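You operate a simulated robot arm through the tools that you are given. There is no shell and no other tool. Be economical: measure what you need, move in short steps, check, and stop when the job is done.

The job below is to be done with a simulated two-armed robot. You get a single attempt, and the scene is never put back.

TASK
Stack the yellow dated box from the top of the wooden table on top of the black dated box. Then take the long white pad on the top of the wooden table and put it away on the desk top. Then turn the freezer dial to off. Then put the cream pail on the care bench top away on the middle shelf of the dairy bay. Then open the small cupboard door, take the lamp glass on the care bench top and put it away in the inside of the small cupboard and shut the door again. Then stack the number block marked "250" from the top of the wooden table on top of the number block that says "260". Then carry the teal box with both arms and set it on the top of the beige desk. Then put one of the numbered tiles from the top of the wooden table on the tub lid. Then take the funnel and put it on the high top of the yarn table. Then count the tilt sensors on the top of the wooden table, then put as many of the gel cans from the top of the wooden table on the white paper sheet. Do these in the order given. Set down upright: cream pail, lamp glass, gel can.

It is judged by the outcome, as a careful person would: the job done as asked, and still so three seconds after it is handed in. It fails if anything else is knocked over, pushed out of place, dropped, spilled or broken. A push-on lid holds only when it is set on centred and level and pressed home; a screw cap is set on level and turned clockwise until tight. Flat cloth is picked up by pressing the open fingertips on it (5 to 10 N) and closing them slowly along it; thin cloth reads only 2 to 8 mm in the jaws.

THE ROBOT
Two 6-joint arms with two-finger grippers on one trunk, on a base that drives. Base frame: it is fixed to the floor where the robot stands at the start and does not move with it; the origin is under the middle of the robot, x ahead of it, y to its left, z up; the surface under the hand at the start is at about z = 800. Readings come in mm, degrees, newtons and seconds.
The left shoulder is at the start at [30, 178, 963], the right one opposite. With the tool pointing down near the work surface each hand reaches from about 420 to 840 mm from the robot's upright axis, wherever it stands, measured 20 degrees to its own side. Places, roughly: cream pail (24x24x29 cm) [1100, 2200, 900]; dated box [750, 0, 750]; desk top [-2100, 2200, 900]; freezer dial [2300, 1900, 700]; funnel (13x13x12 cm) [700, 500, 800]; gel can [500, 250, 750]; high top of the yarn table [-1100, 300, 800]; inside of the small cupboard (19x17 cm) [-4480, -800, 1640]; lamp glass (8x7x13 cm) [700, 2200, 900]; long white pad (10x6x3 cm) [400, 0, 800]; middle shelf of the dairy bay [-4600, -1500, 700]; number block [750, 0, 750]; numbered tile [750, -250, 750]; paper sheet (21x20x1 cm) [600, 100, 800]; small cupboard door [-4400, -800, 1800]; teal box (45x21x11 cm) [400, 500, 800]; tilt sensor [750, 0, 750]; top of the beige desk [2500, 200, 900]; tub lid (15x30 cm) [-2420, -2640, 700]. Payload 2.54 kg a hand.
The tool frame of a hand sits at the grasp point between the pads (the TCP): z along the fingers, y along the line on which they close. The tips reach 30 mm beyond it. Largest opening 116 mm; the body of the gripper starts 95 mm behind the TCP.
Orientation is told as [roll, pitch, yaw] about the base's x, y, z axes, in that order, counted from this pose: with the fingers straight down and closing along the base's y, the tool's x points along the base's -x, its y along +y and its z along -z.

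THE INTERFACE
- The arms move only by the tool send_rows. It takes "left_targets", "right_targets" or both (then of equal length, played together; a hand with none holds still); each is one flat list of numbers, 7 for each row, row after row: the shift along the tool's x, y, z in mm, then the turn, a rotation vector about the tool's x, y, z in degrees, then the closure, from 0 (fully open) to 1 (shut). In form: [tx, ty, tz, ax, ay, az, hand, tx, ty, tz, ax, ay, az, hand, ...]. A call has 1 to 8 rows; each row is the pose to reach, as a shift and turn from the pose commanded when the call began, along the tool's axes at that moment. Rows are played at 5 a second. More than 50 mm and 8.6 degrees between two rows, or a gripper value outside its range, and nothing of the call is played. Where a pose cannot be reached the arm comes as near as it can. A force on the tool above 40 N (or 10 N above the force at the start of the call, whichever is more), or a blocked arm, ends the call early, and 0.2 s more pass. Each finger travels about 153 mm/s and halts on what it meets, pressing with about 27 N; the grip force reading is that of the motor and also rises with nothing between the fingers. The clock runs only during rows and for 0.2 s after the last one: add rows that repeat a pose to give the fingers time. It gives the time, the measured TCP pose, the force on the tool (base axes), the opening and the grip force at its end, in the units of the frame above (readings bear some noise), with the torque about the TCP (base axes, N m) and any sound that the robot's microphone picked up.
- Cameras (640 x 400 px; columns grow to the right, rows downward): "scene" is now at [37.6, 24.6, 1690.5]; the picture's right is [0.29, -0.96, 0.00], its down [-0.81, -0.24, -0.53] and it looks along [0.51, 0.15, -0.85] (base axes); focal length 293 px, centre (320, 200). "left" rides on the left gripper at [69, 15, -122] in its tool frame; the picture's right is [-0.21, 0.98, 0.00], its down [-0.83, -0.18, -0.53] and it looks along [-0.52, -0.11, 0.85] (tool axes); focal length 251 px, centre (320, 200). "right" rides on the right gripper at [69, -15, -122] in its tool frame; the picture's right is [0.21, 0.98, 0.00], its down [-0.83, 0.18, -0.53] and it looks along [-0.52, 0.11, 0.85] (tool axes); focal length 251 px, centre (320, 200).
- snapshot(camera): a new picture of that camera. No time passes.
- slide_trunk(by): slides the trunk up (or, below 0, down) by that many mm; the arms and the scene camera ride with it, the base frame stays. It gives what a move gives, with no picture.
- steer(legs): drives the robot by 1 to 6 legs, each [ahead, left, turn to the left] in mm, mm and degrees, along the robot's own axes; the way and the turn of a leg run together, so that a leg with both is an arc; at most 1500 mm and 180 degrees a leg. The arms and the cameras ride along, it lands a little off, and it stops where it bumps. It gives what a move gives.
- turn_head(pan, tilt): turns the head with the scene camera to pan (to the left, within 143 degrees either way) and tilt (down, from -29 to 69), counted from straight ahead of the robot. It gives what a move gives.
- pixel_to_xyz(camera, pixels): for up to 12 pixels [column, row] of the newest picture of that camera ("zoom" is the newest enlarged one), the place [x, y, z] in the base frame of the surface seen there, good to about 3 mm, but the place of the scene camera against the robot may be out by one fixed shift of up to 25 mm in any direction. No time passes.
- inspect(camera, box): a new picture of the part [left, top, right, bottom] of that camera's present view, enlarged. No time passes.
- finish_job(): hands the job in; it is judged then, once.

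Go step by step. Measure first, check grasps and placings, and put right what went wrong. The budget is 364 turns and 304 pictures, counting those below and the enlarged ones. Unless the task says otherwise, let go and move clear before handing in, and close with one line.

The tools are called after ">>>" as name(argument=value, ...) on one line, values as JSON. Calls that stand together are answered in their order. send_rows: Moves the arms, as the interface text tells. Its arguments: {"type":"object","properties":{"left_targets":{"type":"array"},"right_targets":{"type":"array"}},"required":[]} The other tools are called the same way: slide_trunk (by) slides the trunk up or down; steer (legs) drives the base; turn_head (pan, tilt) turns the head that bears the scene camera; snapshot (camera) takes a picture; pixel_to_xyz (camera, pixels) gives the place of the surface under pixels of a picture; inspect (camera, box) takes an enlarged picture of a part of a camera's view; finish_job () hands the job in.

At the start:

```text
t: 0.0
left_position: [465.1, 276.9, 1119.3]
left_ee_rot: [0.0, -0.1, 0.0]
left_contact_force: [0.5, -0.6, -0.6]
left_moment: [-0.02, 0.02, 0.02]
left_width: 116.0
left_gripper_force: 0.0
right_position: [578.1, -158.5, 1139.2]
right_ee_rot: [0.0, 0.0, 0.0]
right_contact_force: [0.1, 0.4, 0.2]
right_moment: [-0.01, -0.01, 0.01]
right_width: 116.0
right_gripper_force: 0.1
trunk travel left (down, up): [-175.0, 365.0]
robot x, y, heading: [-2.4, 1.8, -0.2]
head pan, tilt: [16.7, 57.8]
```

scene: 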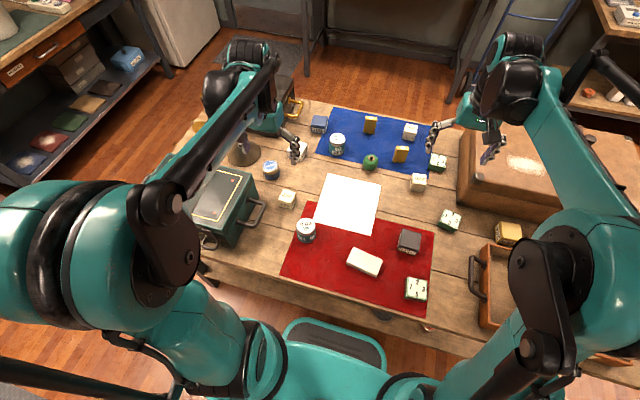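
right: 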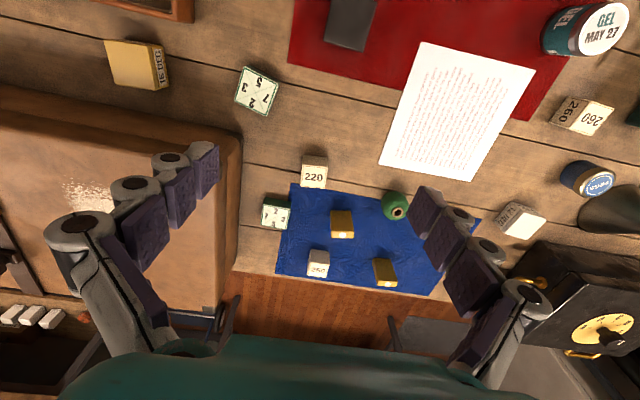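
left: 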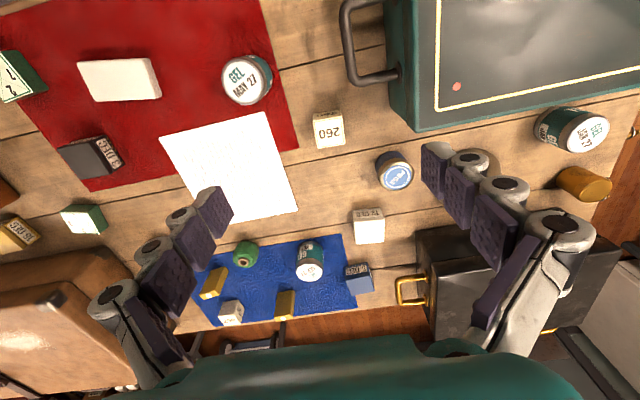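

The pictures show the wooden table with the yellow dated box near right-picture (135,65), the black one on the red cloth near scene (410,241). I'll zoom in on the table for details.

>>> inspect(camera="scene", box=[380, 100, 560, 320])

>>> inspect(camera="scene", box=[220, 90, 460, 240])

>>> pixel_to_xyz(camera="right", pixels=[[105, 42], [158, 45], [168, 88], [118, 84], [130, 60], [255, 90], [460, 90], [314, 160], [318, 256], [585, 120], [275, 213]])

>>> pixel_to_xyz(camera="left", pixels=[[60, 148], [88, 137], [105, 170], [85, 155], [80, 64], [155, 60], [160, 98], [90, 100], [118, 75], [15, 75], [245, 85], [330, 120]])

```text
1.82 times, centred on (470, 210) of scene
```

zoom: 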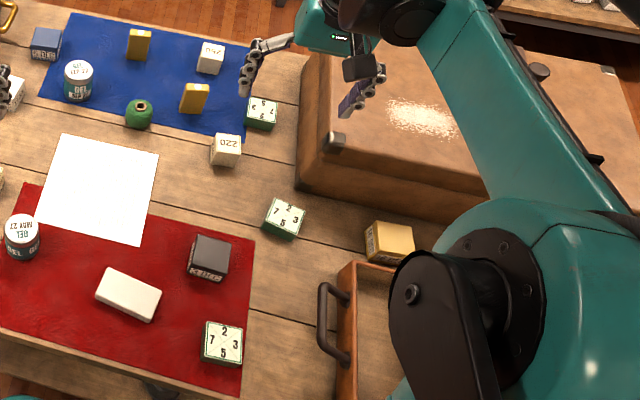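

```text
2.67 times, centred on (340, 165) of scene
```

zoom: 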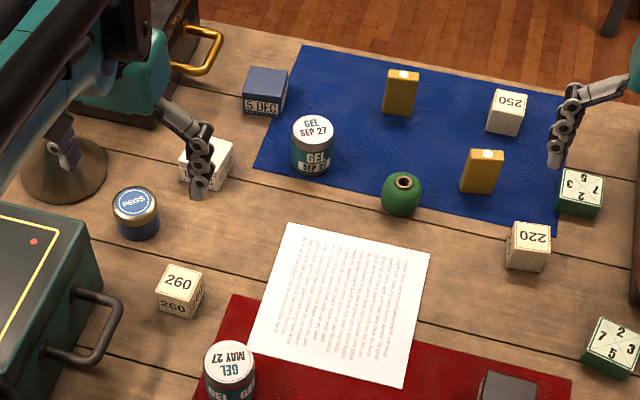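

```text
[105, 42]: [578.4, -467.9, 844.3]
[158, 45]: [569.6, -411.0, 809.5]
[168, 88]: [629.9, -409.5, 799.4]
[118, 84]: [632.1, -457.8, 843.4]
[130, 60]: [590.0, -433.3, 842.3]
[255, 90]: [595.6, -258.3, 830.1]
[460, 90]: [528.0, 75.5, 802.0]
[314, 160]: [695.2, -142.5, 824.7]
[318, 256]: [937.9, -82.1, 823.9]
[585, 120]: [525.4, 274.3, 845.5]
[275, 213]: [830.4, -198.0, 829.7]
```

```text
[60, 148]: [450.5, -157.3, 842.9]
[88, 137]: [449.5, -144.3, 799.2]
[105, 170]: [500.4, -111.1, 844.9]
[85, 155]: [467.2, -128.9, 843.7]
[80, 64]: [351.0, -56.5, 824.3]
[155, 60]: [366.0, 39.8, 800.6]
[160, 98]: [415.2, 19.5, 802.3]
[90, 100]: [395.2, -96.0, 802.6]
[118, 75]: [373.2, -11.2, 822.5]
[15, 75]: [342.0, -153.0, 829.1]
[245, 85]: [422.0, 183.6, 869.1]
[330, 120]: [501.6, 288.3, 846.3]
```

Table top is at z≈800; yellow box top at z≈843, near (605,-440); black box near (475,-128). I'll zoom each before grasping.

>>> inspect(camera="right", box=[60, 20, 220, 120])

>>> inspect(camera="left", box=[480, 80, 640, 240])

>>> inspect(camera="left", box=[0, 20, 240, 170])

>>> inspect(camera="left", box=[190, 200, 390, 325])

```text
4.00 times, centred on (140, 70) of right
```

zoom: 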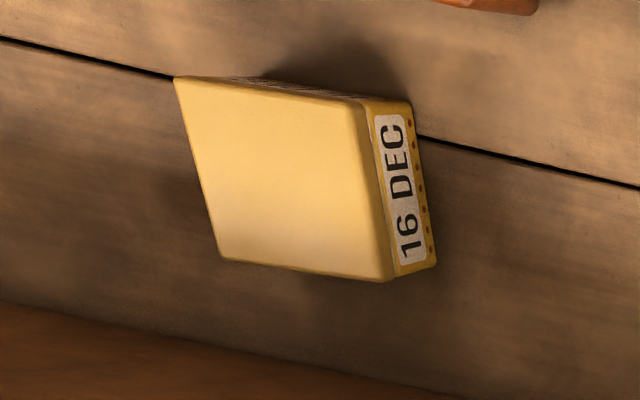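

```text
2.50 times, centred on (560, 160) of left
```

zoom: 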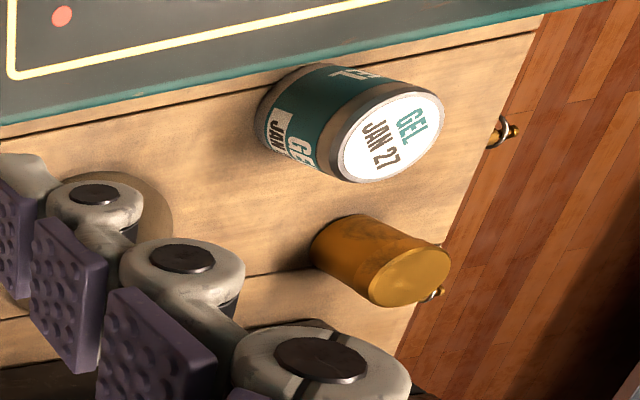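

```text
2.67 times, centred on (120, 95) of left
```

zoom: 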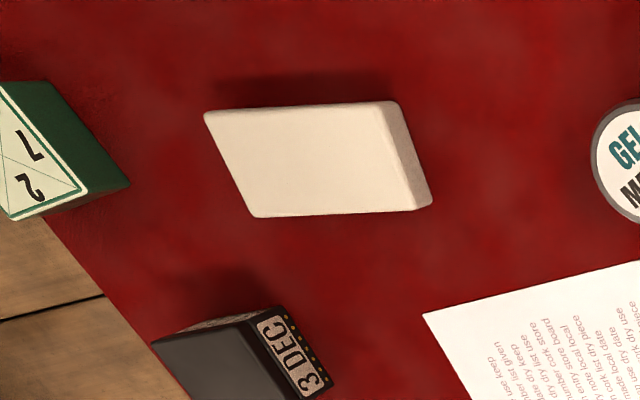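

```text
3.20 times, centred on (290, 262) of left
```

zoom: 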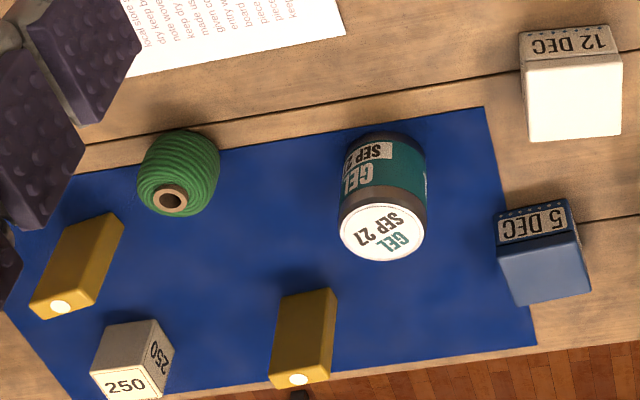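

Two yellow, dotted sensors seem visible; I'll confirm that later. First moving the right hand above the yellow box (~605,-440).

>>> send_rows(right_targets=[0, -48, 10, 0, 0, 0, 0, -5, -96, 30, 0, 0, 0, 0, -10, -144, 60, 0, 0, 0, 0, -15, -190, 90, 0, 0, 0, 0, -20, -236, 110, 0, 0, 0, 0, -20, -282, 120, 0, 0, 0, 0])

>>> snapshot(camera="right")

>>> snapshot(camera="scene")

```text
refused: row 2 steps farther than a row can; nothing moved
```

```text
294 pictures are left
```

right: 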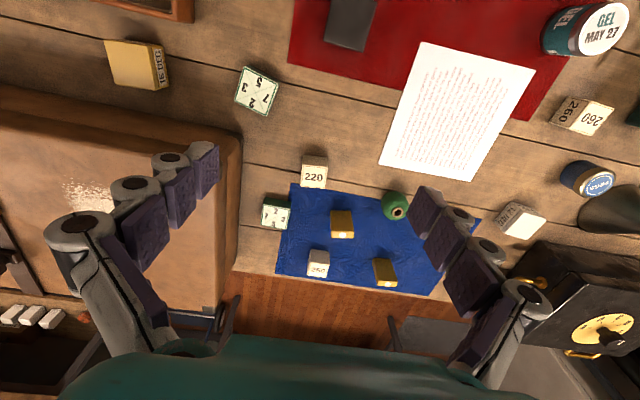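

```text
293 pictures are left
```

scene: 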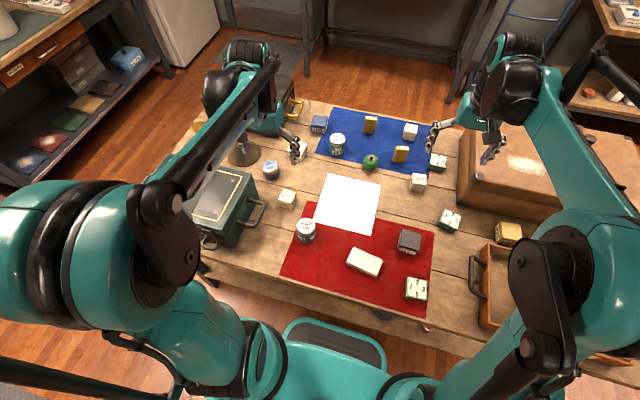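

The steps exceeded 50 mm; resending with even steps.

>>> send_rows(right_targets=[-3, -45, 12, 0, 0, 0, 0, -6, -90, 24, 0, 0, 0, 0, -9, -135, 36, 0, 0, 0, 0, -12, -180, 48, 0, 0, 0, 0, -15, -225, 66, 0, 0, 0, 0, -18, -265, 90, 0, 0, 0, 0, -20, -282, 120, 0, 0, 0, 0])

>>> snapshot(camera="right")

```text
t: 1.6
left_position: [465.3, 277.0, 1119.3]
left_ee_rot: [0.0, 0.0, -0.1]
left_contact_force: [-0.3, -0.9, 0.0]
left_moment: [0.04, 0.03, 0.0]
left_width: 115.6
left_gripper_force: 0.1
right_position: [600.6, -441.5, 1018.2]
right_ee_rot: [-0.1, 0.0, 0.0]
right_contact_force: [0.0, -0.3, -0.2]
right_moment: [-0.01, 0.03, -0.01]
right_width: 115.7
right_gripper_force: 0.1
trunk travel left (down, up): [-175.0, 365.0]
robot x, y, heading: [1.8, -1.8, 0.2]
head pan, tilt: [16.7, 57.8]
```

```text
292 pictures are left
```

right: 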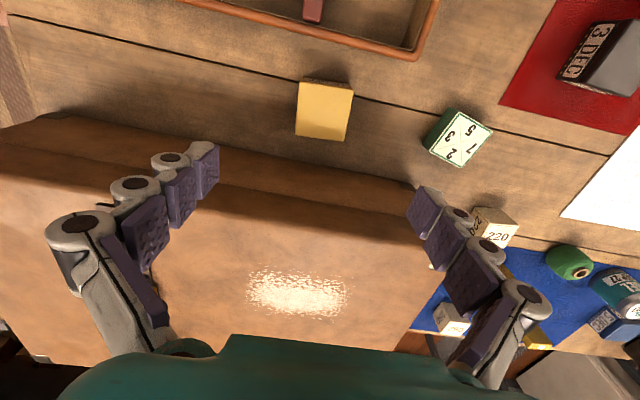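

The yellow box is now at (325,110). Measuring its top corners, and the case height.

>>> pixel_to_xyz(camera="right", pixels=[[301, 86], [350, 91], [342, 137], [298, 133], [325, 110], [250, 150], [250, 200], [600, 70], [585, 50], [460, 135], [330, 20], [420, 40]])

>>> inspect(camera="right", box=[260, 60, 420, 160])

```text
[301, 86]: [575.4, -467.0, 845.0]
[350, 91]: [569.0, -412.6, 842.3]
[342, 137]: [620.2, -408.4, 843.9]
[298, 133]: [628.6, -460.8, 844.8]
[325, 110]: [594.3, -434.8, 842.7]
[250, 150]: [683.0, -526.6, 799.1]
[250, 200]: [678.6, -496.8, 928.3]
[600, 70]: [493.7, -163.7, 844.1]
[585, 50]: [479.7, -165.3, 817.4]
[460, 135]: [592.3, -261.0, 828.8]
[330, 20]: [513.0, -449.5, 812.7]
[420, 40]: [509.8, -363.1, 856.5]
```

```text
4.00 times, centred on (340, 110) of right
```

zoom: 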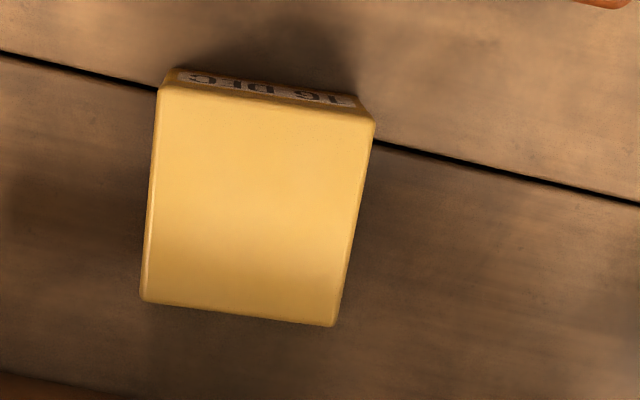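

Box centre ≈(598,-437), yaw ≈+6.5°, 55 mm wide. Descending straddling it in y with the fingers turned to match.

>>> send_rows(right_targets=[0, 4, 46, 0, 0, -6.5, 0, 0, 4, 92, 0, 0, -6.5, 0, 0, 4, 138, 0, 0, -6.5, 0, 0, 4, 165, 0, 0, -6.5, 0])

>>> snapshot(camera="right")

```text
t: 2.6
left_position: [467.3, 277.6, 1120.9]
left_ee_rot: [-0.1, 0.0, 0.0]
left_contact_force: [-0.8, 0.0, 0.8]
left_moment: [0.04, -0.02, 0.01]
left_width: 116.0
left_gripper_force: 0.0
right_position: [600.1, -436.4, 854.0]
right_ee_rot: [0.0, 0.0, 6.5]
right_contact_force: [0.0, 0.2, -0.2]
right_moment: [0.0, 0.05, -0.01]
right_width: 116.0
right_gripper_force: 0.1
trunk travel left (down, up): [-175.0, 365.0]
robot x, y, heading: [-0.4, -1.8, -0.1]
head pan, tilt: [16.7, 57.8]
```

```text
290 pictures are left
```

right: 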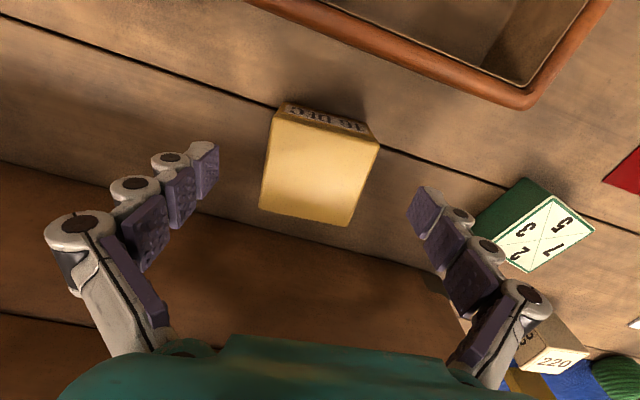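

The box sits slightly above the expected TCP pixel (320,182). Re-measuring the corners at close range.

>>> pixel_to_xyz(camera="right", pixels=[[277, 120], [376, 146], [350, 222], [263, 206], [320, 172]])

```text
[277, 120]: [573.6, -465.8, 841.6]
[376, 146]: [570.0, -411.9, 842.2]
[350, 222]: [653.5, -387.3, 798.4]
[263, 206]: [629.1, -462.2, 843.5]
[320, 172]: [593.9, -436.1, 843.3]
```

Centre ≈(598,-437): aligned. Lower, close and lift.

>>> send_rows(right_targets=[2, 0, 18, 0, 0, 0, 0, 2, 0, 18, 0, 0, 0, 0.4, 2, 0, 18, 0, 0, 0, 0.7, 2, 0, 18, 0, 0, 0, 0.8, 2, 0, 18, 0, 0, 0, 0.8])

```text
t: 3.8
left_position: [464.9, 277.7, 1119.3]
left_ee_rot: [0.1, 0.0, -0.1]
left_contact_force: [0.2, 0.0, 0.1]
left_moment: [-0.01, 0.0, -0.01]
left_width: 115.8
left_gripper_force: 0.1
right_position: [598.3, -436.1, 837.5]
right_ee_rot: [0.0, 0.0, 6.6]
right_contact_force: [-0.3, 0.1, -1.1]
right_moment: [0.0, 0.02, -0.05]
right_width: 59.6
right_gripper_force: 26.9
trunk travel left (down, up): [-175.0, 365.0]
robot x, y, heading: [-2.1, -2.5, -0.0]
head pan, tilt: [16.7, 57.8]
```

Gripped (59.6 mm). Lift, and measure the black box from the left camera.

>>> send_rows(right_targets=[0, 0, -45, 0, 0, 0, 0.8, 0, 0, -90, 0, 0, 0, 0.8, 0, 0, -130, 0, 0, 0, 0.8])

>>> inspect(camera="left", box=[30, 110, 158, 190])

>>> snapshot(camera="right")

```text
t: 4.6
left_position: [463.6, 277.7, 1119.2]
left_ee_rot: [0.0, 0.0, 0.1]
left_contact_force: [-0.2, 0.0, -0.7]
left_moment: [-0.06, -0.05, 0.0]
left_width: 115.8
left_gripper_force: 0.1
right_position: [595.4, -437.6, 968.0]
right_ee_rot: [0.0, 0.0, 6.5]
right_contact_force: [-0.6, 0.2, 0.4]
right_moment: [-0.01, -0.05, -0.01]
right_width: 59.7
right_gripper_force: 26.8
trunk travel left (down, up): [-175.0, 365.0]
robot x, y, heading: [-0.9, 1.3, 0.2]
head pan, tilt: [16.7, 57.8]
```

```text
5.00 times, centred on (94, 150) of left
```

zoom: 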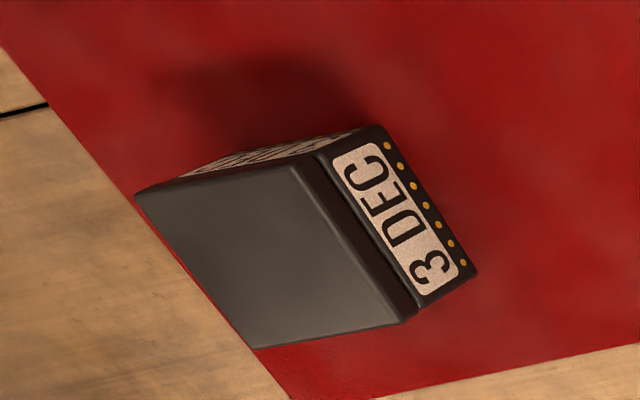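

```text
288 pictures are left
```

right: 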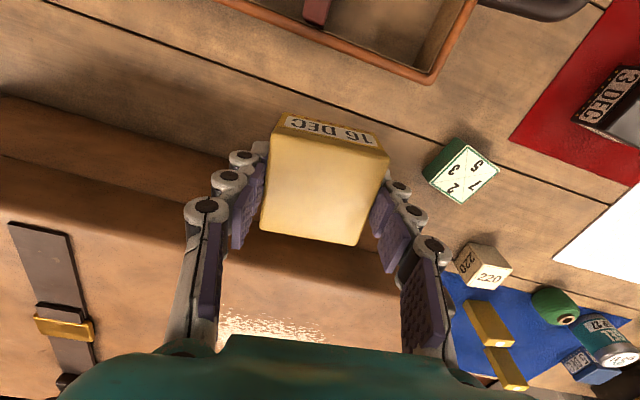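

>>> pixel_to_xyz(camera="zoom", pixels=[[145, 195], [308, 162], [398, 315], [256, 340], [325, 155], [412, 310], [280, 255]])

>>> pixel_to_xyz(camera="right", pixels=[[280, 135], [383, 157], [355, 238], [265, 222], [325, 190]])

```text
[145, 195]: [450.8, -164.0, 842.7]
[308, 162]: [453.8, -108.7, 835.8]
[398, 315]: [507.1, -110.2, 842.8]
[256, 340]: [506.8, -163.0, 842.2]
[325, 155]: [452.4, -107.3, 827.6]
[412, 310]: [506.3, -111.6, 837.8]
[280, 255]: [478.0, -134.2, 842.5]
```

```text
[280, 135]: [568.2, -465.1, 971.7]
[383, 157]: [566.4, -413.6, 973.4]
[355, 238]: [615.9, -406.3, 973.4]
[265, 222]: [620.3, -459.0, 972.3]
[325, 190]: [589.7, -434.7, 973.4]
```

Black box centre ≈(479,-136), top z 843, yaw≈0. Carrying the yellow box there at height.

>>> send_rows(right_targets=[10, 39, 0, 0, 0, 0.8, 0.8, 20, 78, 0, 0, 0, 1.6, 0.8, 30, 117, 0, 0, 0, 2.4, 0.8, 40, 156, 0, 0, 0, 3.2, 0.8, 50, 195, 0, 0, 0, 4, 0.8, 60, 234, 0, 0, 0, 5, 0.8, 70, 273, 0, 0, 0, 6, 0.8, 80.3, 311, 0, 0, 0, 6.5, 0.8])

>>> snapshot(camera="right")

>>> inspect(camera="left", box=[0, 70, 200, 195])

```text
t: 6.4
left_position: [465.1, 277.8, 1119.2]
left_ee_rot: [0.0, -0.1, 0.1]
left_contact_force: [0.4, -0.8, 0.5]
left_moment: [-0.06, 0.0, 0.0]
left_width: 115.7
left_gripper_force: 0.0
right_position: [480.2, -134.8, 965.5]
right_ee_rot: [0.0, 0.0, 0.0]
right_contact_force: [-0.1, 0.4, -0.9]
right_moment: [-0.06, -0.04, 0.01]
right_width: 59.5
right_gripper_force: 26.6
trunk travel left (down, up): [-175.0, 365.0]
robot x, y, heading: [-0.3, 4.4, -0.1]
head pan, tilt: [16.7, 57.8]
```

```text
287 pictures are left
```

right: 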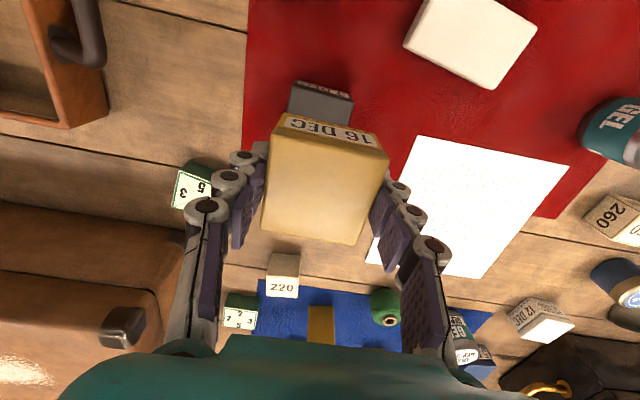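

```text
3.20 times, centred on (100, 132) of left
```

zoom: 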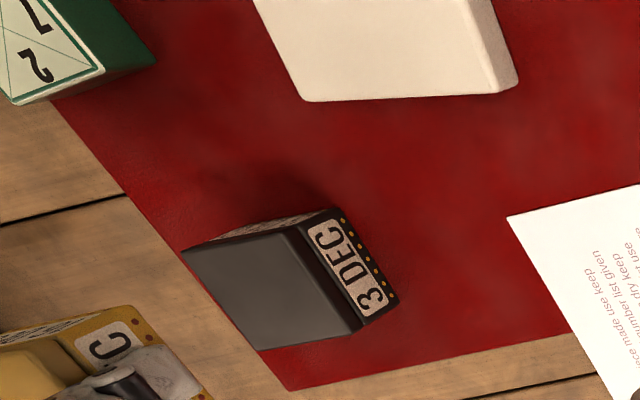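

Aligned over the black box. Lowering to just above contact (TCP ~884).

>>> send_rows(right_targets=[0, 0, 40, 0, 0, 0, 0.8, 0, 0, 70, 0, 0, 0, 0.8, 0, 0, 80, 0, 0, 0, 0.8])

>>> inspect(camera="left", box=[0, 70, 200, 195])

>>> snapshot(camera="right")

```text
t: 7.2
left_position: [465.9, 278.1, 1119.0]
left_ee_rot: [0.0, 0.0, 0.0]
left_contact_force: [1.3, 0.2, 0.3]
left_moment: [0.02, 0.04, 0.0]
left_width: 116.1
left_gripper_force: 0.0
right_position: [482.4, -137.4, 884.0]
right_ee_rot: [-0.1, 0.0, 0.1]
right_contact_force: [-0.2, -0.3, -2.0]
right_moment: [0.03, -0.01, 0.0]
right_width: 59.6
right_gripper_force: 26.4
trunk travel left (down, up): [-175.0, 365.0]
robot x, y, heading: [0.6, -1.8, -0.0]
head pan, tilt: [16.7, 57.8]
```

```text
3.20 times, centred on (100, 132) of left
```

zoom: 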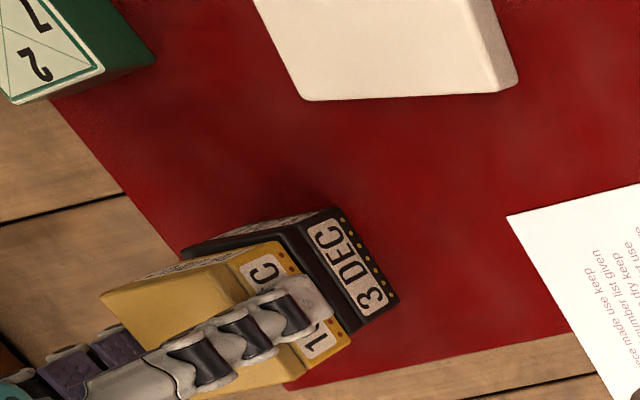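

```text
284 pictures are left
```

right: 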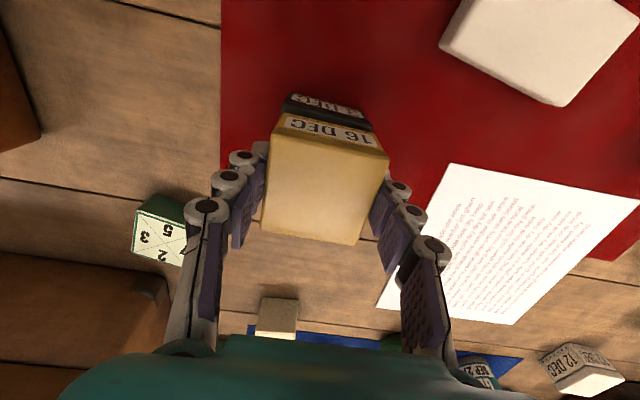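

Nearly touching. Checking the x alignment of the two boxes' front faces.

>>> pixel_to_xyz(camera="right", pixels=[[330, 125], [325, 130], [300, 112], [360, 125], [290, 98], [330, 104], [355, 238], [265, 222]])

>>> inspect(camera="right", box=[240, 70, 400, 170])

```text
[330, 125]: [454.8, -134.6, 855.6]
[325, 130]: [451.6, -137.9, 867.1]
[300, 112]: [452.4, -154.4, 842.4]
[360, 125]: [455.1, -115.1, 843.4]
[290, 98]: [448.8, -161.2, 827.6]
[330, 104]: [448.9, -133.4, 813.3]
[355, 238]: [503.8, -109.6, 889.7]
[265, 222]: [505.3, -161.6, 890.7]
```

```text
4.00 times, centred on (320, 120) of right
```

zoom: 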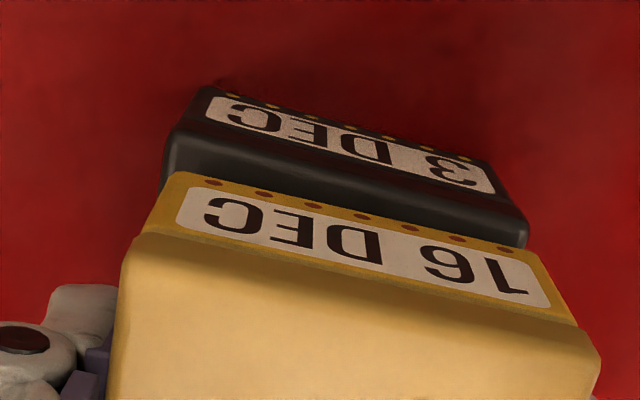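

Aligned within ~3 mm. Lowering in small steps to contact.

>>> send_rows(right_targets=[1, 0, 2, 0, 0, 0, 0.8, 2, 0, 4, 0, 0, 0, 0.8, 2, 0, 5, 0, 0, 0, 0.8])

```text
t: 8.0
left_position: [464.4, 277.6, 1119.6]
left_ee_rot: [0.0, 0.0, 0.0]
left_contact_force: [-0.1, -0.6, 0.3]
left_moment: [0.01, 0.02, -0.01]
left_width: 116.1
left_gripper_force: 0.1
right_position: [480.3, -136.4, 880.6]
right_ee_rot: [0.0, -0.1, 0.0]
right_contact_force: [3.4, 1.3, 15.4]
right_moment: [-0.02, -0.09, -0.02]
right_width: 59.7
right_gripper_force: 27.2
trunk travel left (down, up): [-175.0, 365.0]
robot x, y, heading: [1.9, 1.3, -0.2]
head pan, tilt: [16.7, 57.8]
```

Contact (15 N). Back off 1 mm, open slowly and retreat upward.

>>> send_rows(right_targets=[0, 0, -1, 0, 0, 0, 0.8, 0, 0, -1, 0, 0, 0, 0.4, 0, 0, -1, 0, 0, 0, 0.1, 0, 0, -1, 0, 0, 0, 0.0, 0, 0, -45, 0, 0, 0, 0, 0, 0, -92, 0, 0, 0, 0])

>>> snapshot(camera="right")

>>> snapshot(camera="left")

```text
t: 9.4
left_position: [464.0, 277.9, 1119.9]
left_ee_rot: [0.1, 0.0, 0.0]
left_contact_force: [-0.5, 0.1, -0.5]
left_moment: [0.0, -0.02, 0.01]
left_width: 115.9
left_gripper_force: 0.0
right_position: [479.8, -137.4, 974.7]
right_ee_rot: [0.0, -0.1, 0.0]
right_contact_force: [0.9, 0.1, 0.4]
right_moment: [-0.02, 0.01, 0.0]
right_width: 115.8
right_gripper_force: 0.0
trunk travel left (down, up): [-175.0, 365.0]
robot x, y, heading: [2.2, -0.3, -0.2]
head pan, tilt: [16.7, 57.8]
```

```text
282 pictures are left
```

right: 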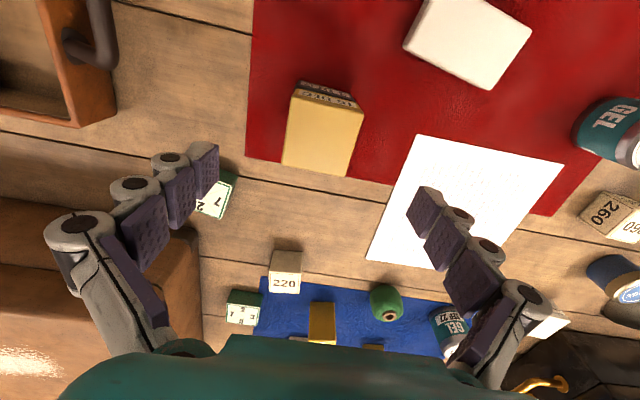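

```text
281 pictures are left
```

left: 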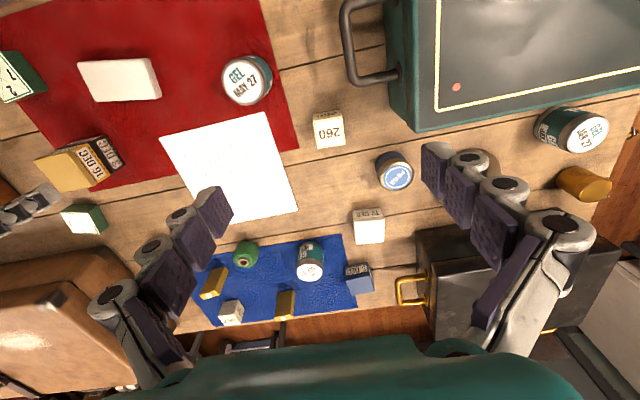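

Yellow sits squarely on black. Next the white pad; it's too close (~375 mm), so I'll measure it and back the base up 120 mm.

>>> steer(legs=[[-120, 0, 0]])

>>> snapshot(camera="right")

>>> snapshot(camera="left")

```text
t: 10.6
left_position: [344.8, 278.5, 1120.8]
left_ee_rot: [0.1, -0.1, 0.1]
left_contact_force: [0.0, 0.2, 0.1]
left_moment: [-0.01, 0.0, -0.03]
left_width: 115.9
left_gripper_force: 0.1
right_position: [361.3, -137.9, 973.4]
right_ee_rot: [0.0, -0.1, 0.0]
right_contact_force: [0.1, -0.4, 0.0]
right_moment: [0.03, -0.04, 0.01]
right_width: 115.9
right_gripper_force: 0.1
trunk travel left (down, up): [-175.0, 365.0]
robot x, y, heading: [-119.7, -2.2, -0.2]
head pan, tilt: [16.7, 57.8]
```

```text
280 pictures are left
```

right: 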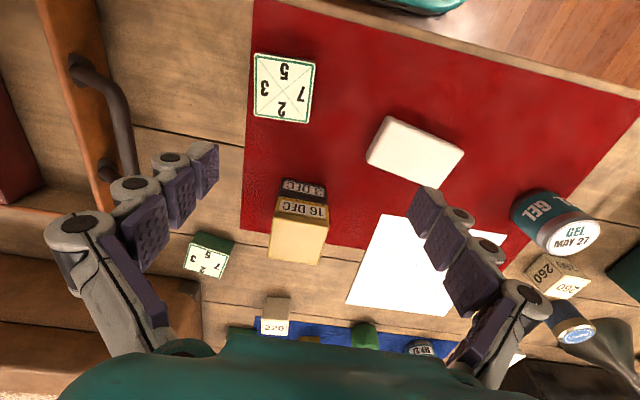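

```text
279 pictures are left
```

left: 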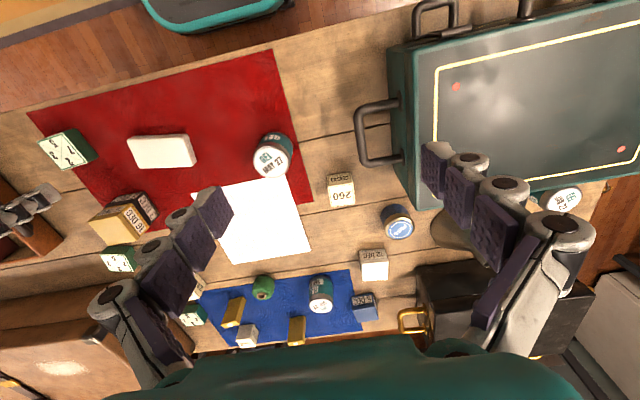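

Measuring the pad corners in the right picture.

>>> pixel_to_xyz(camera="right", pixels=[[389, 120], [459, 153], [437, 180], [371, 152], [415, 150], [433, 185], [400, 180]])

>>> inspect(camera="right", box=[350, 100, 478, 200])

>>> turn_head(pan=100, tilt=20)

>>> snapshot(camera="scene")

```text
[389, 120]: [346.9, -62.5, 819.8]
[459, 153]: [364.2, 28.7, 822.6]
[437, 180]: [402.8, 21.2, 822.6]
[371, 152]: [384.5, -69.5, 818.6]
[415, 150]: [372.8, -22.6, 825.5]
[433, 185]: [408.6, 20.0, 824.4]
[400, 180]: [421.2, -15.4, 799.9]
```

```text
4.00 times, centred on (414, 150) of right
```

zoom: 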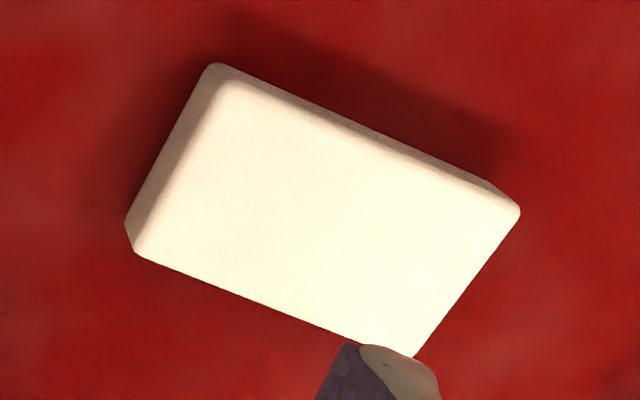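

```text
t: 12.2
left_position: [347.0, 278.0, 1120.5]
left_ee_rot: [0.1, 0.1, 0.0]
left_contact_force: [-0.1, 0.9, -0.2]
left_moment: [0.01, -0.01, 0.0]
left_width: 115.8
left_gripper_force: 0.0
right_position: [362.4, -137.4, 972.8]
right_ee_rot: [0.0, 0.0, 0.0]
right_contact_force: [0.6, -0.8, -0.2]
right_moment: [0.0, -0.01, 0.01]
right_width: 116.0
right_gripper_force: 0.1
trunk travel left (down, up): [-175.0, 365.0]
robot x, y, heading: [-117.2, -1.0, -0.1]
head pan, tilt: [100.0, 20.0]
```

```text
277 pictures are left
```

scene: 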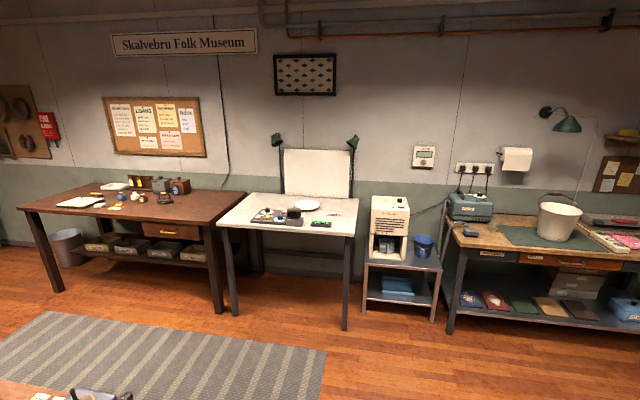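

Pad centre ≈(376,-20), long axis tilted -10.6° from y. I'll turn the right gripper to yaw ≈+79° to take its 60 mm side.

>>> send_rows(right_targets=[-2, 15, 0, 0, 0, -8.5, 0, -4, 30, 0, 0, 0, -17, 0, -6, 45, 0, 0, 0, -25.5, 0, -8, 60, 0, 0, 0, -34, 0, -10, 75, 0, 0, 0, -42.5, 0, -12, 90, 0, 0, 0, -51, 0, -14, 105, 0, 0, 0, -59.5, 0, -14.5, 117.5, 0, 0, 0, -68, 0])

>>> snapshot(camera="right")

```text
t: 14.0
left_position: [345.8, 277.9, 1119.9]
left_ee_rot: [0.0, 0.0, 0.1]
left_contact_force: [-0.4, 0.0, 0.0]
left_moment: [0.02, 0.01, 0.0]
left_width: 115.6
left_gripper_force: 0.0
right_position: [377.2, -19.5, 974.5]
right_ee_rot: [0.0, 0.0, 68.3]
right_contact_force: [1.3, 0.1, 0.3]
right_moment: [0.01, -0.03, 0.01]
right_width: 115.9
right_gripper_force: 0.0
trunk travel left (down, up): [-175.0, 365.0]
robot x, y, heading: [-121.7, -0.1, -0.1]
head pan, tilt: [100.0, 20.0]
```

```text
276 pictures are left
```

right: 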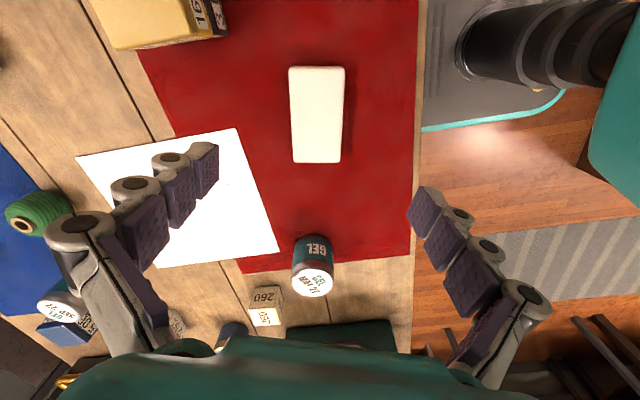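

Orientation works. Turn the last 11° and descend to just above.

>>> send_rows(right_targets=[0, 0, 40, 0, 0, -6, 0, 0, 0, 80, 0, 0, -11.2, 0, 0, 0, 115, 0, 0, -11.2, 0])

>>> snapshot(camera="right")

>>> pixel_to_xyz(camera="right", pixels=[[320, 150], [320, 180], [320, 200]])

```text
t: 14.8
left_position: [347.3, 277.0, 1118.3]
left_ee_rot: [0.0, 0.0, 0.0]
left_contact_force: [0.2, -0.3, 0.2]
left_moment: [-0.04, 0.02, 0.0]
left_width: 115.9
left_gripper_force: 0.1
right_position: [379.0, -20.7, 859.4]
right_ee_rot: [0.1, 0.0, 79.3]
right_contact_force: [-0.1, 1.0, -0.9]
right_moment: [0.03, 0.02, 0.02]
right_width: 115.8
right_gripper_force: 0.1
trunk travel left (down, up): [-175.0, 365.0]
robot x, y, heading: [-118.4, -2.3, -0.0]
head pan, tilt: [100.0, 20.0]
```

```text
275 pictures are left
```

right: 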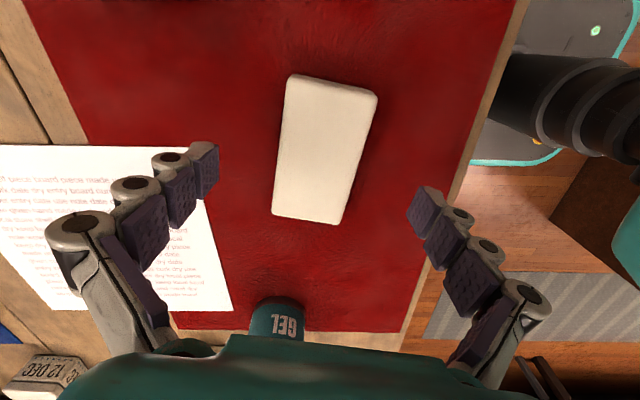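

```text
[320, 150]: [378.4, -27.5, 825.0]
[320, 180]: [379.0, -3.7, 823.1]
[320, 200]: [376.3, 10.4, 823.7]
```

Well centred. Lower 25 mm and close.

>>> send_rows(right_targets=[0, 0, 14, 0, 0, 0, 0, 0, 0, 25, 0, 0, 0, 0, 0, 0, 25, 0, 0, 0, 0.4, 0, 0, 25, 0, 0, 0, 0.7, 0, 0, 25, 0, 0, 0, 0.8, 0, 0, 25, 0, 0, 0, 0.8])

```text
t: 16.2
left_position: [347.3, 278.5, 1119.1]
left_ee_rot: [-0.1, 0.0, 0.0]
left_contact_force: [0.1, 1.0, 0.2]
left_moment: [-0.02, 0.0, 0.02]
left_width: 116.0
left_gripper_force: 0.1
right_position: [376.2, -19.8, 834.6]
right_ee_rot: [0.1, 0.0, 79.2]
right_contact_force: [1.9, -0.8, 5.4]
right_moment: [-0.05, -0.13, -0.03]
right_width: 54.3
right_gripper_force: 27.1
trunk travel left (down, up): [-175.0, 365.0]
robot x, y, heading: [-121.8, -3.9, 0.2]
head pan, tilt: [100.0, 20.0]
```

Pad held (54 mm). Lift, and survey the desk side.

>>> send_rows(right_targets=[0, 0, -45, 0, 0, 0, 0.8, 0, 0, -90, 0, 0, 0, 0.8, 0, 0, -135, 0, 0, 0, 0.8, 0, 0, -180, 0, 0, 0, 0.8])

>>> pixel_to_xyz(camera="scene", pixels=[[20, 207], [215, 222], [110, 190], [160, 205], [225, 225], [350, 232], [365, 265], [440, 270], [450, 320], [455, 235], [555, 225], [250, 360]])

>>> inspect(camera="scene", box=[10, 160, 250, 300])

>>> turn_head(pan=140, tilt=35)

>>> snapshot(camera="scene")

```text
t: 17.2
left_position: [344.9, 278.6, 1120.3]
left_ee_rot: [0.0, 0.0, -0.1]
left_contact_force: [-0.5, -0.1, -0.6]
left_moment: [0.01, 0.01, -0.01]
left_width: 116.0
left_gripper_force: 0.1
right_position: [374.8, -18.3, 1013.6]
right_ee_rot: [0.0, 0.0, 79.2]
right_contact_force: [0.4, 0.5, 0.1]
right_moment: [0.02, -0.03, 0.01]
right_width: 54.2
right_gripper_force: 27.1
trunk travel left (down, up): [-175.0, 365.0]
robot x, y, heading: [-120.1, 2.3, -0.2]
head pan, tilt: [100.0, 20.0]
```

```text
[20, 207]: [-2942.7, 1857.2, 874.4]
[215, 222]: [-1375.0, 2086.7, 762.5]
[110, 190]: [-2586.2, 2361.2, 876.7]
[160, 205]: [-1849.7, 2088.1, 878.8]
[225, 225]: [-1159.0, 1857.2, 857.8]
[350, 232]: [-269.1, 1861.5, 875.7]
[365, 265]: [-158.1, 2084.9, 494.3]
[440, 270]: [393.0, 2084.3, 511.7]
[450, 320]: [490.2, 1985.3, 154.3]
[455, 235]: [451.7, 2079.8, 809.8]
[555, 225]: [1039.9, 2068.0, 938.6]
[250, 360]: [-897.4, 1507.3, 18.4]
```

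```text
2.67 times, centred on (130, 230) of scene
```

zoom: 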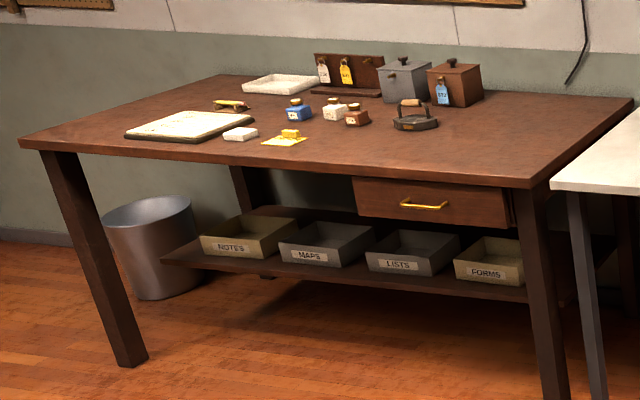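

```text
t: 18.3
left_position: [346.6, 277.9, 1119.5]
left_ee_rot: [0.0, 0.0, 0.0]
left_contact_force: [-0.2, -0.1, 0.7]
left_moment: [-0.02, 0.02, -0.05]
left_width: 115.9
left_gripper_force: 0.0
right_position: [377.1, -18.4, 1011.9]
right_ee_rot: [0.0, 0.0, 79.3]
right_contact_force: [0.3, -0.5, 0.3]
right_moment: [-0.02, 0.02, -0.03]
right_width: 54.0
right_gripper_force: 27.0
trunk travel left (down, up): [-175.0, 365.0]
robot x, y, heading: [-118.5, 2.6, -0.0]
head pan, tilt: [140.0, 35.0]
```

```text
273 pictures are left
```

scene: 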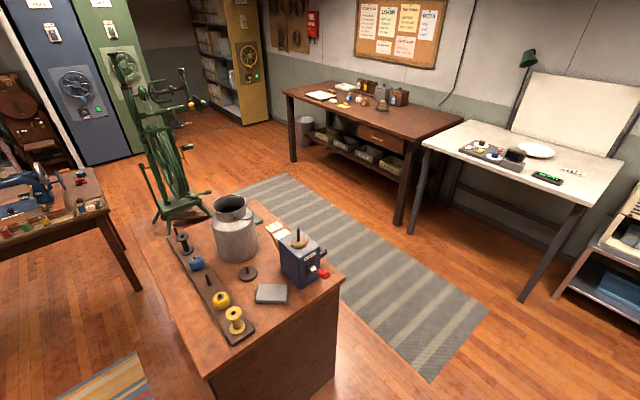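

Desk top z≈877, front edge y≈1857. Measuring obstacles: yarn table and green spinning wheel.

>>> pixel_to_xyz(camera="scene", pixels=[[140, 225], [205, 375], [340, 278], [265, 205], [335, 370], [190, 205], [130, 285], [90, 215], [235, 190], [390, 330], [320, 150], [180, 130]])

```text
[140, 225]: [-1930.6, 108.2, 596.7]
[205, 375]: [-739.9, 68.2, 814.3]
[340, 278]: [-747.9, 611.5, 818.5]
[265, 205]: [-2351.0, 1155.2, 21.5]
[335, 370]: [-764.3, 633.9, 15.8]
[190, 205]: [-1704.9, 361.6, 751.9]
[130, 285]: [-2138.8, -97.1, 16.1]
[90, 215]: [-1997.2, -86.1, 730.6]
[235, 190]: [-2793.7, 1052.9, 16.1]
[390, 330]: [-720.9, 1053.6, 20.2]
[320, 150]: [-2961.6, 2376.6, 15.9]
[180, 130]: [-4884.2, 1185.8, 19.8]
```

Corridor between yarn table (y<640) and desks (y>1857) is clear. Driving: turn left, ahead, then sideways.

>>> steer(legs=[[0, 0, 90], [1300, 0, 0], [0, 1500, 0], [0, 180, 0]])

>>> turn_head(pan=0, tilt=45)

>>> snapshot(camera="scene")

>>> snapshot(camera="right")

```text
t: 36.8
left_position: [-2042.3, 1822.8, 1119.4]
left_ee_rot: [-0.1, -0.1, 89.2]
left_contact_force: [-0.5, -0.4, -0.3]
left_moment: [0.01, -0.04, 0.0]
left_width: 115.9
left_gripper_force: 0.0
right_position: [-1744.5, 1848.9, 1013.3]
right_ee_rot: [0.1, 0.1, 168.4]
right_contact_force: [0.0, -0.7, -0.1]
right_moment: [0.02, -0.03, 0.02]
right_width: 54.2
right_gripper_force: 26.4
trunk travel left (down, up): [-175.0, 365.0]
robot x, y, heading: [-1769.0, 1353.1, 89.3]
head pan, tilt: [140.0, 35.0]
```

```text
t: 39.0
left_position: [-2040.2, 1822.5, 1118.8]
left_ee_rot: [0.0, -0.1, 89.2]
left_contact_force: [-0.3, -0.2, 0.0]
left_moment: [0.01, 0.01, -0.05]
left_width: 115.9
left_gripper_force: 0.1
right_position: [-1743.4, 1847.0, 1012.9]
right_ee_rot: [0.0, 0.0, 168.3]
right_contact_force: [0.8, 0.1, 0.2]
right_moment: [0.01, -0.02, -0.02]
right_width: 54.2
right_gripper_force: 26.9
trunk travel left (down, up): [-175.0, 365.0]
robot x, y, heading: [-1768.7, 1352.7, 89.1]
head pan, tilt: [0.0, 45.0]
```

```text
272 pictures are left
```

scene: 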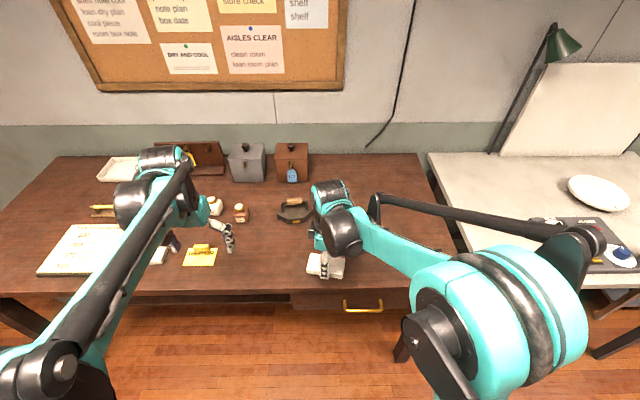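

```text
271 pictures are left
```

right: 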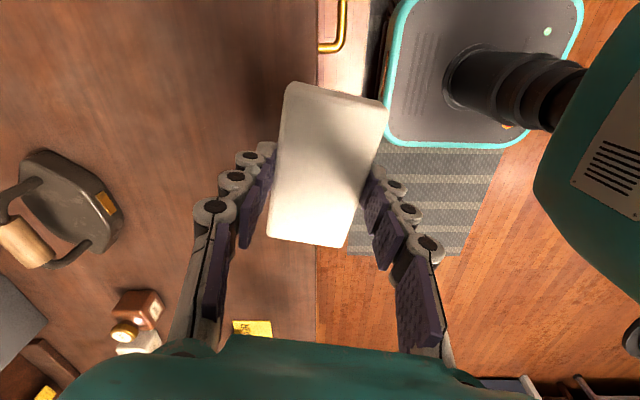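

The pad hangs over the desk edge; the iron sits left at (75,200). Measuring desk surface and free zone.

>>> pixel_to_xyz(camera="right", pixels=[[200, 60], [120, 210], [25, 160], [310, 100], [100, 50], [200, 200], [160, 120], [330, 170]])

```text
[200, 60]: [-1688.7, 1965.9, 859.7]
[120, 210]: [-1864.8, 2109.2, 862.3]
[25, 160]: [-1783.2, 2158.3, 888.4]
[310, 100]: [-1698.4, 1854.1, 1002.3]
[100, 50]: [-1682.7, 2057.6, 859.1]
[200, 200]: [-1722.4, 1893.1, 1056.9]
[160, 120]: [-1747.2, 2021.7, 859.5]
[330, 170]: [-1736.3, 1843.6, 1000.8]
```

Desk top by hand camera is z=860. Moving pad to (-1690,1995) and lowering to just above.

>>> send_rows(right_targets=[5, -38, 0, 0, 0, 0, 0.8, 10, -76, 0, 0, 0, 0, 0.8, 16, -115, 10, 0, 0, 0, 0.8, 22, -155, 20, 0, 0, 0, 0.8, 22, -155, 60, 0, 0, 0, 0.8, 22, -155, 95, 0, 0, 0, 0.8, 22, -155, 114, 0, 0, 0, 0.8])

>>> snapshot(camera="right")

```text
t: 40.6
left_position: [-2039.6, 1822.7, 1119.5]
left_ee_rot: [-0.1, 0.1, 89.0]
left_contact_force: [0.3, 0.6, -0.3]
left_moment: [-0.01, -0.03, 0.03]
left_width: 116.2
left_gripper_force: 0.0
right_position: [-1691.8, 1997.2, 900.3]
right_ee_rot: [0.0, 0.0, 168.2]
right_contact_force: [-0.6, -0.4, 0.2]
right_moment: [-0.03, 0.0, -0.01]
right_width: 54.2
right_gripper_force: 27.2
trunk travel left (down, up): [-175.0, 365.0]
robot x, y, heading: [-1769.4, 1355.4, 89.3]
head pan, tilt: [0.0, 45.0]
```

```text
270 pictures are left
```

right: 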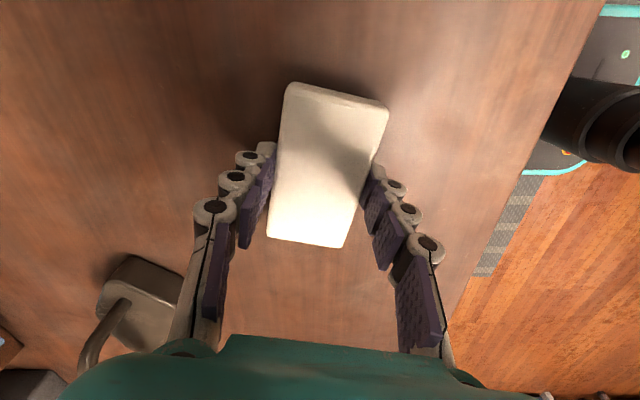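

Lower gently to contact.

>>> send_rows(right_targets=[0, 0, 2, 0, 0, 0, 0.8, 0, 0, 4, 0, 0, 0, 0.8, 0, 0, 6, 0, 0, 0, 0.8])

```text
t: 41.4
left_position: [-2040.5, 1821.8, 1120.7]
left_ee_rot: [0.0, -0.1, 89.1]
left_contact_force: [0.5, 0.0, 0.1]
left_moment: [-0.03, 0.03, -0.02]
left_width: 115.9
left_gripper_force: 0.0
right_position: [-1690.3, 1995.2, 894.0]
right_ee_rot: [-0.2, 0.0, 168.3]
right_contact_force: [-0.7, 5.2, 21.0]
right_moment: [0.09, 0.0, 0.0]
right_width: 54.4
right_gripper_force: 26.5
trunk travel left (down, up): [-175.0, 365.0]
robot x, y, heading: [-1766.3, 1354.9, 89.1]
head pan, tilt: [0.0, 45.0]
```

Contact at z=894. Release and retreat up.

>>> send_rows(right_targets=[0, 0, -1, 0, 0, 0, 0.7, 0, 0, -1, 0, 0, 0, 0.3, 0, 0, -1, 0, 0, 0, 0, 0, 0, -1, 0, 0, 0, 0, 0, 0, -50, 0, 0, 0, 0, 0, 0, -95, 0, 0, 0, 0, 0, 0, -140, 0, 0, 0, 0, 0, 0, -180, 0, 0, 0, 0])

>>> snapshot(camera="right")

```text
t: 43.2
left_position: [-2040.7, 1822.4, 1119.7]
left_ee_rot: [-0.1, 0.0, 89.2]
left_contact_force: [0.3, 0.0, -0.5]
left_moment: [0.05, -0.03, 0.03]
left_width: 115.9
left_gripper_force: 0.1
right_position: [-1689.5, 1993.3, 1072.0]
right_ee_rot: [0.0, 0.0, 168.3]
right_contact_force: [0.0, -0.4, 0.6]
right_moment: [0.02, -0.02, 0.01]
right_width: 116.0
right_gripper_force: 0.0
trunk travel left (down, up): [-175.0, 365.0]
robot x, y, heading: [-1771.5, 1353.3, 89.0]
head pan, tilt: [0.0, 45.0]
```

```text
269 pictures are left
```

right: 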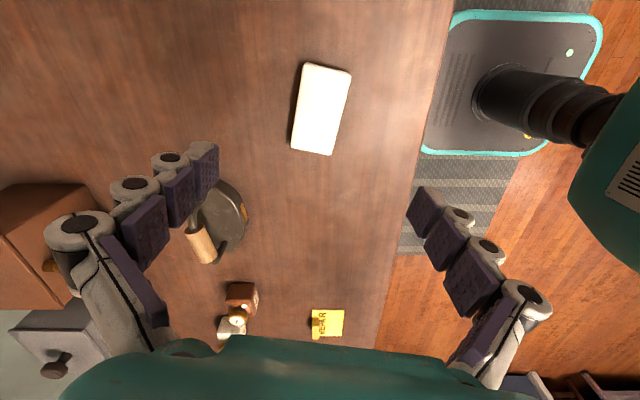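

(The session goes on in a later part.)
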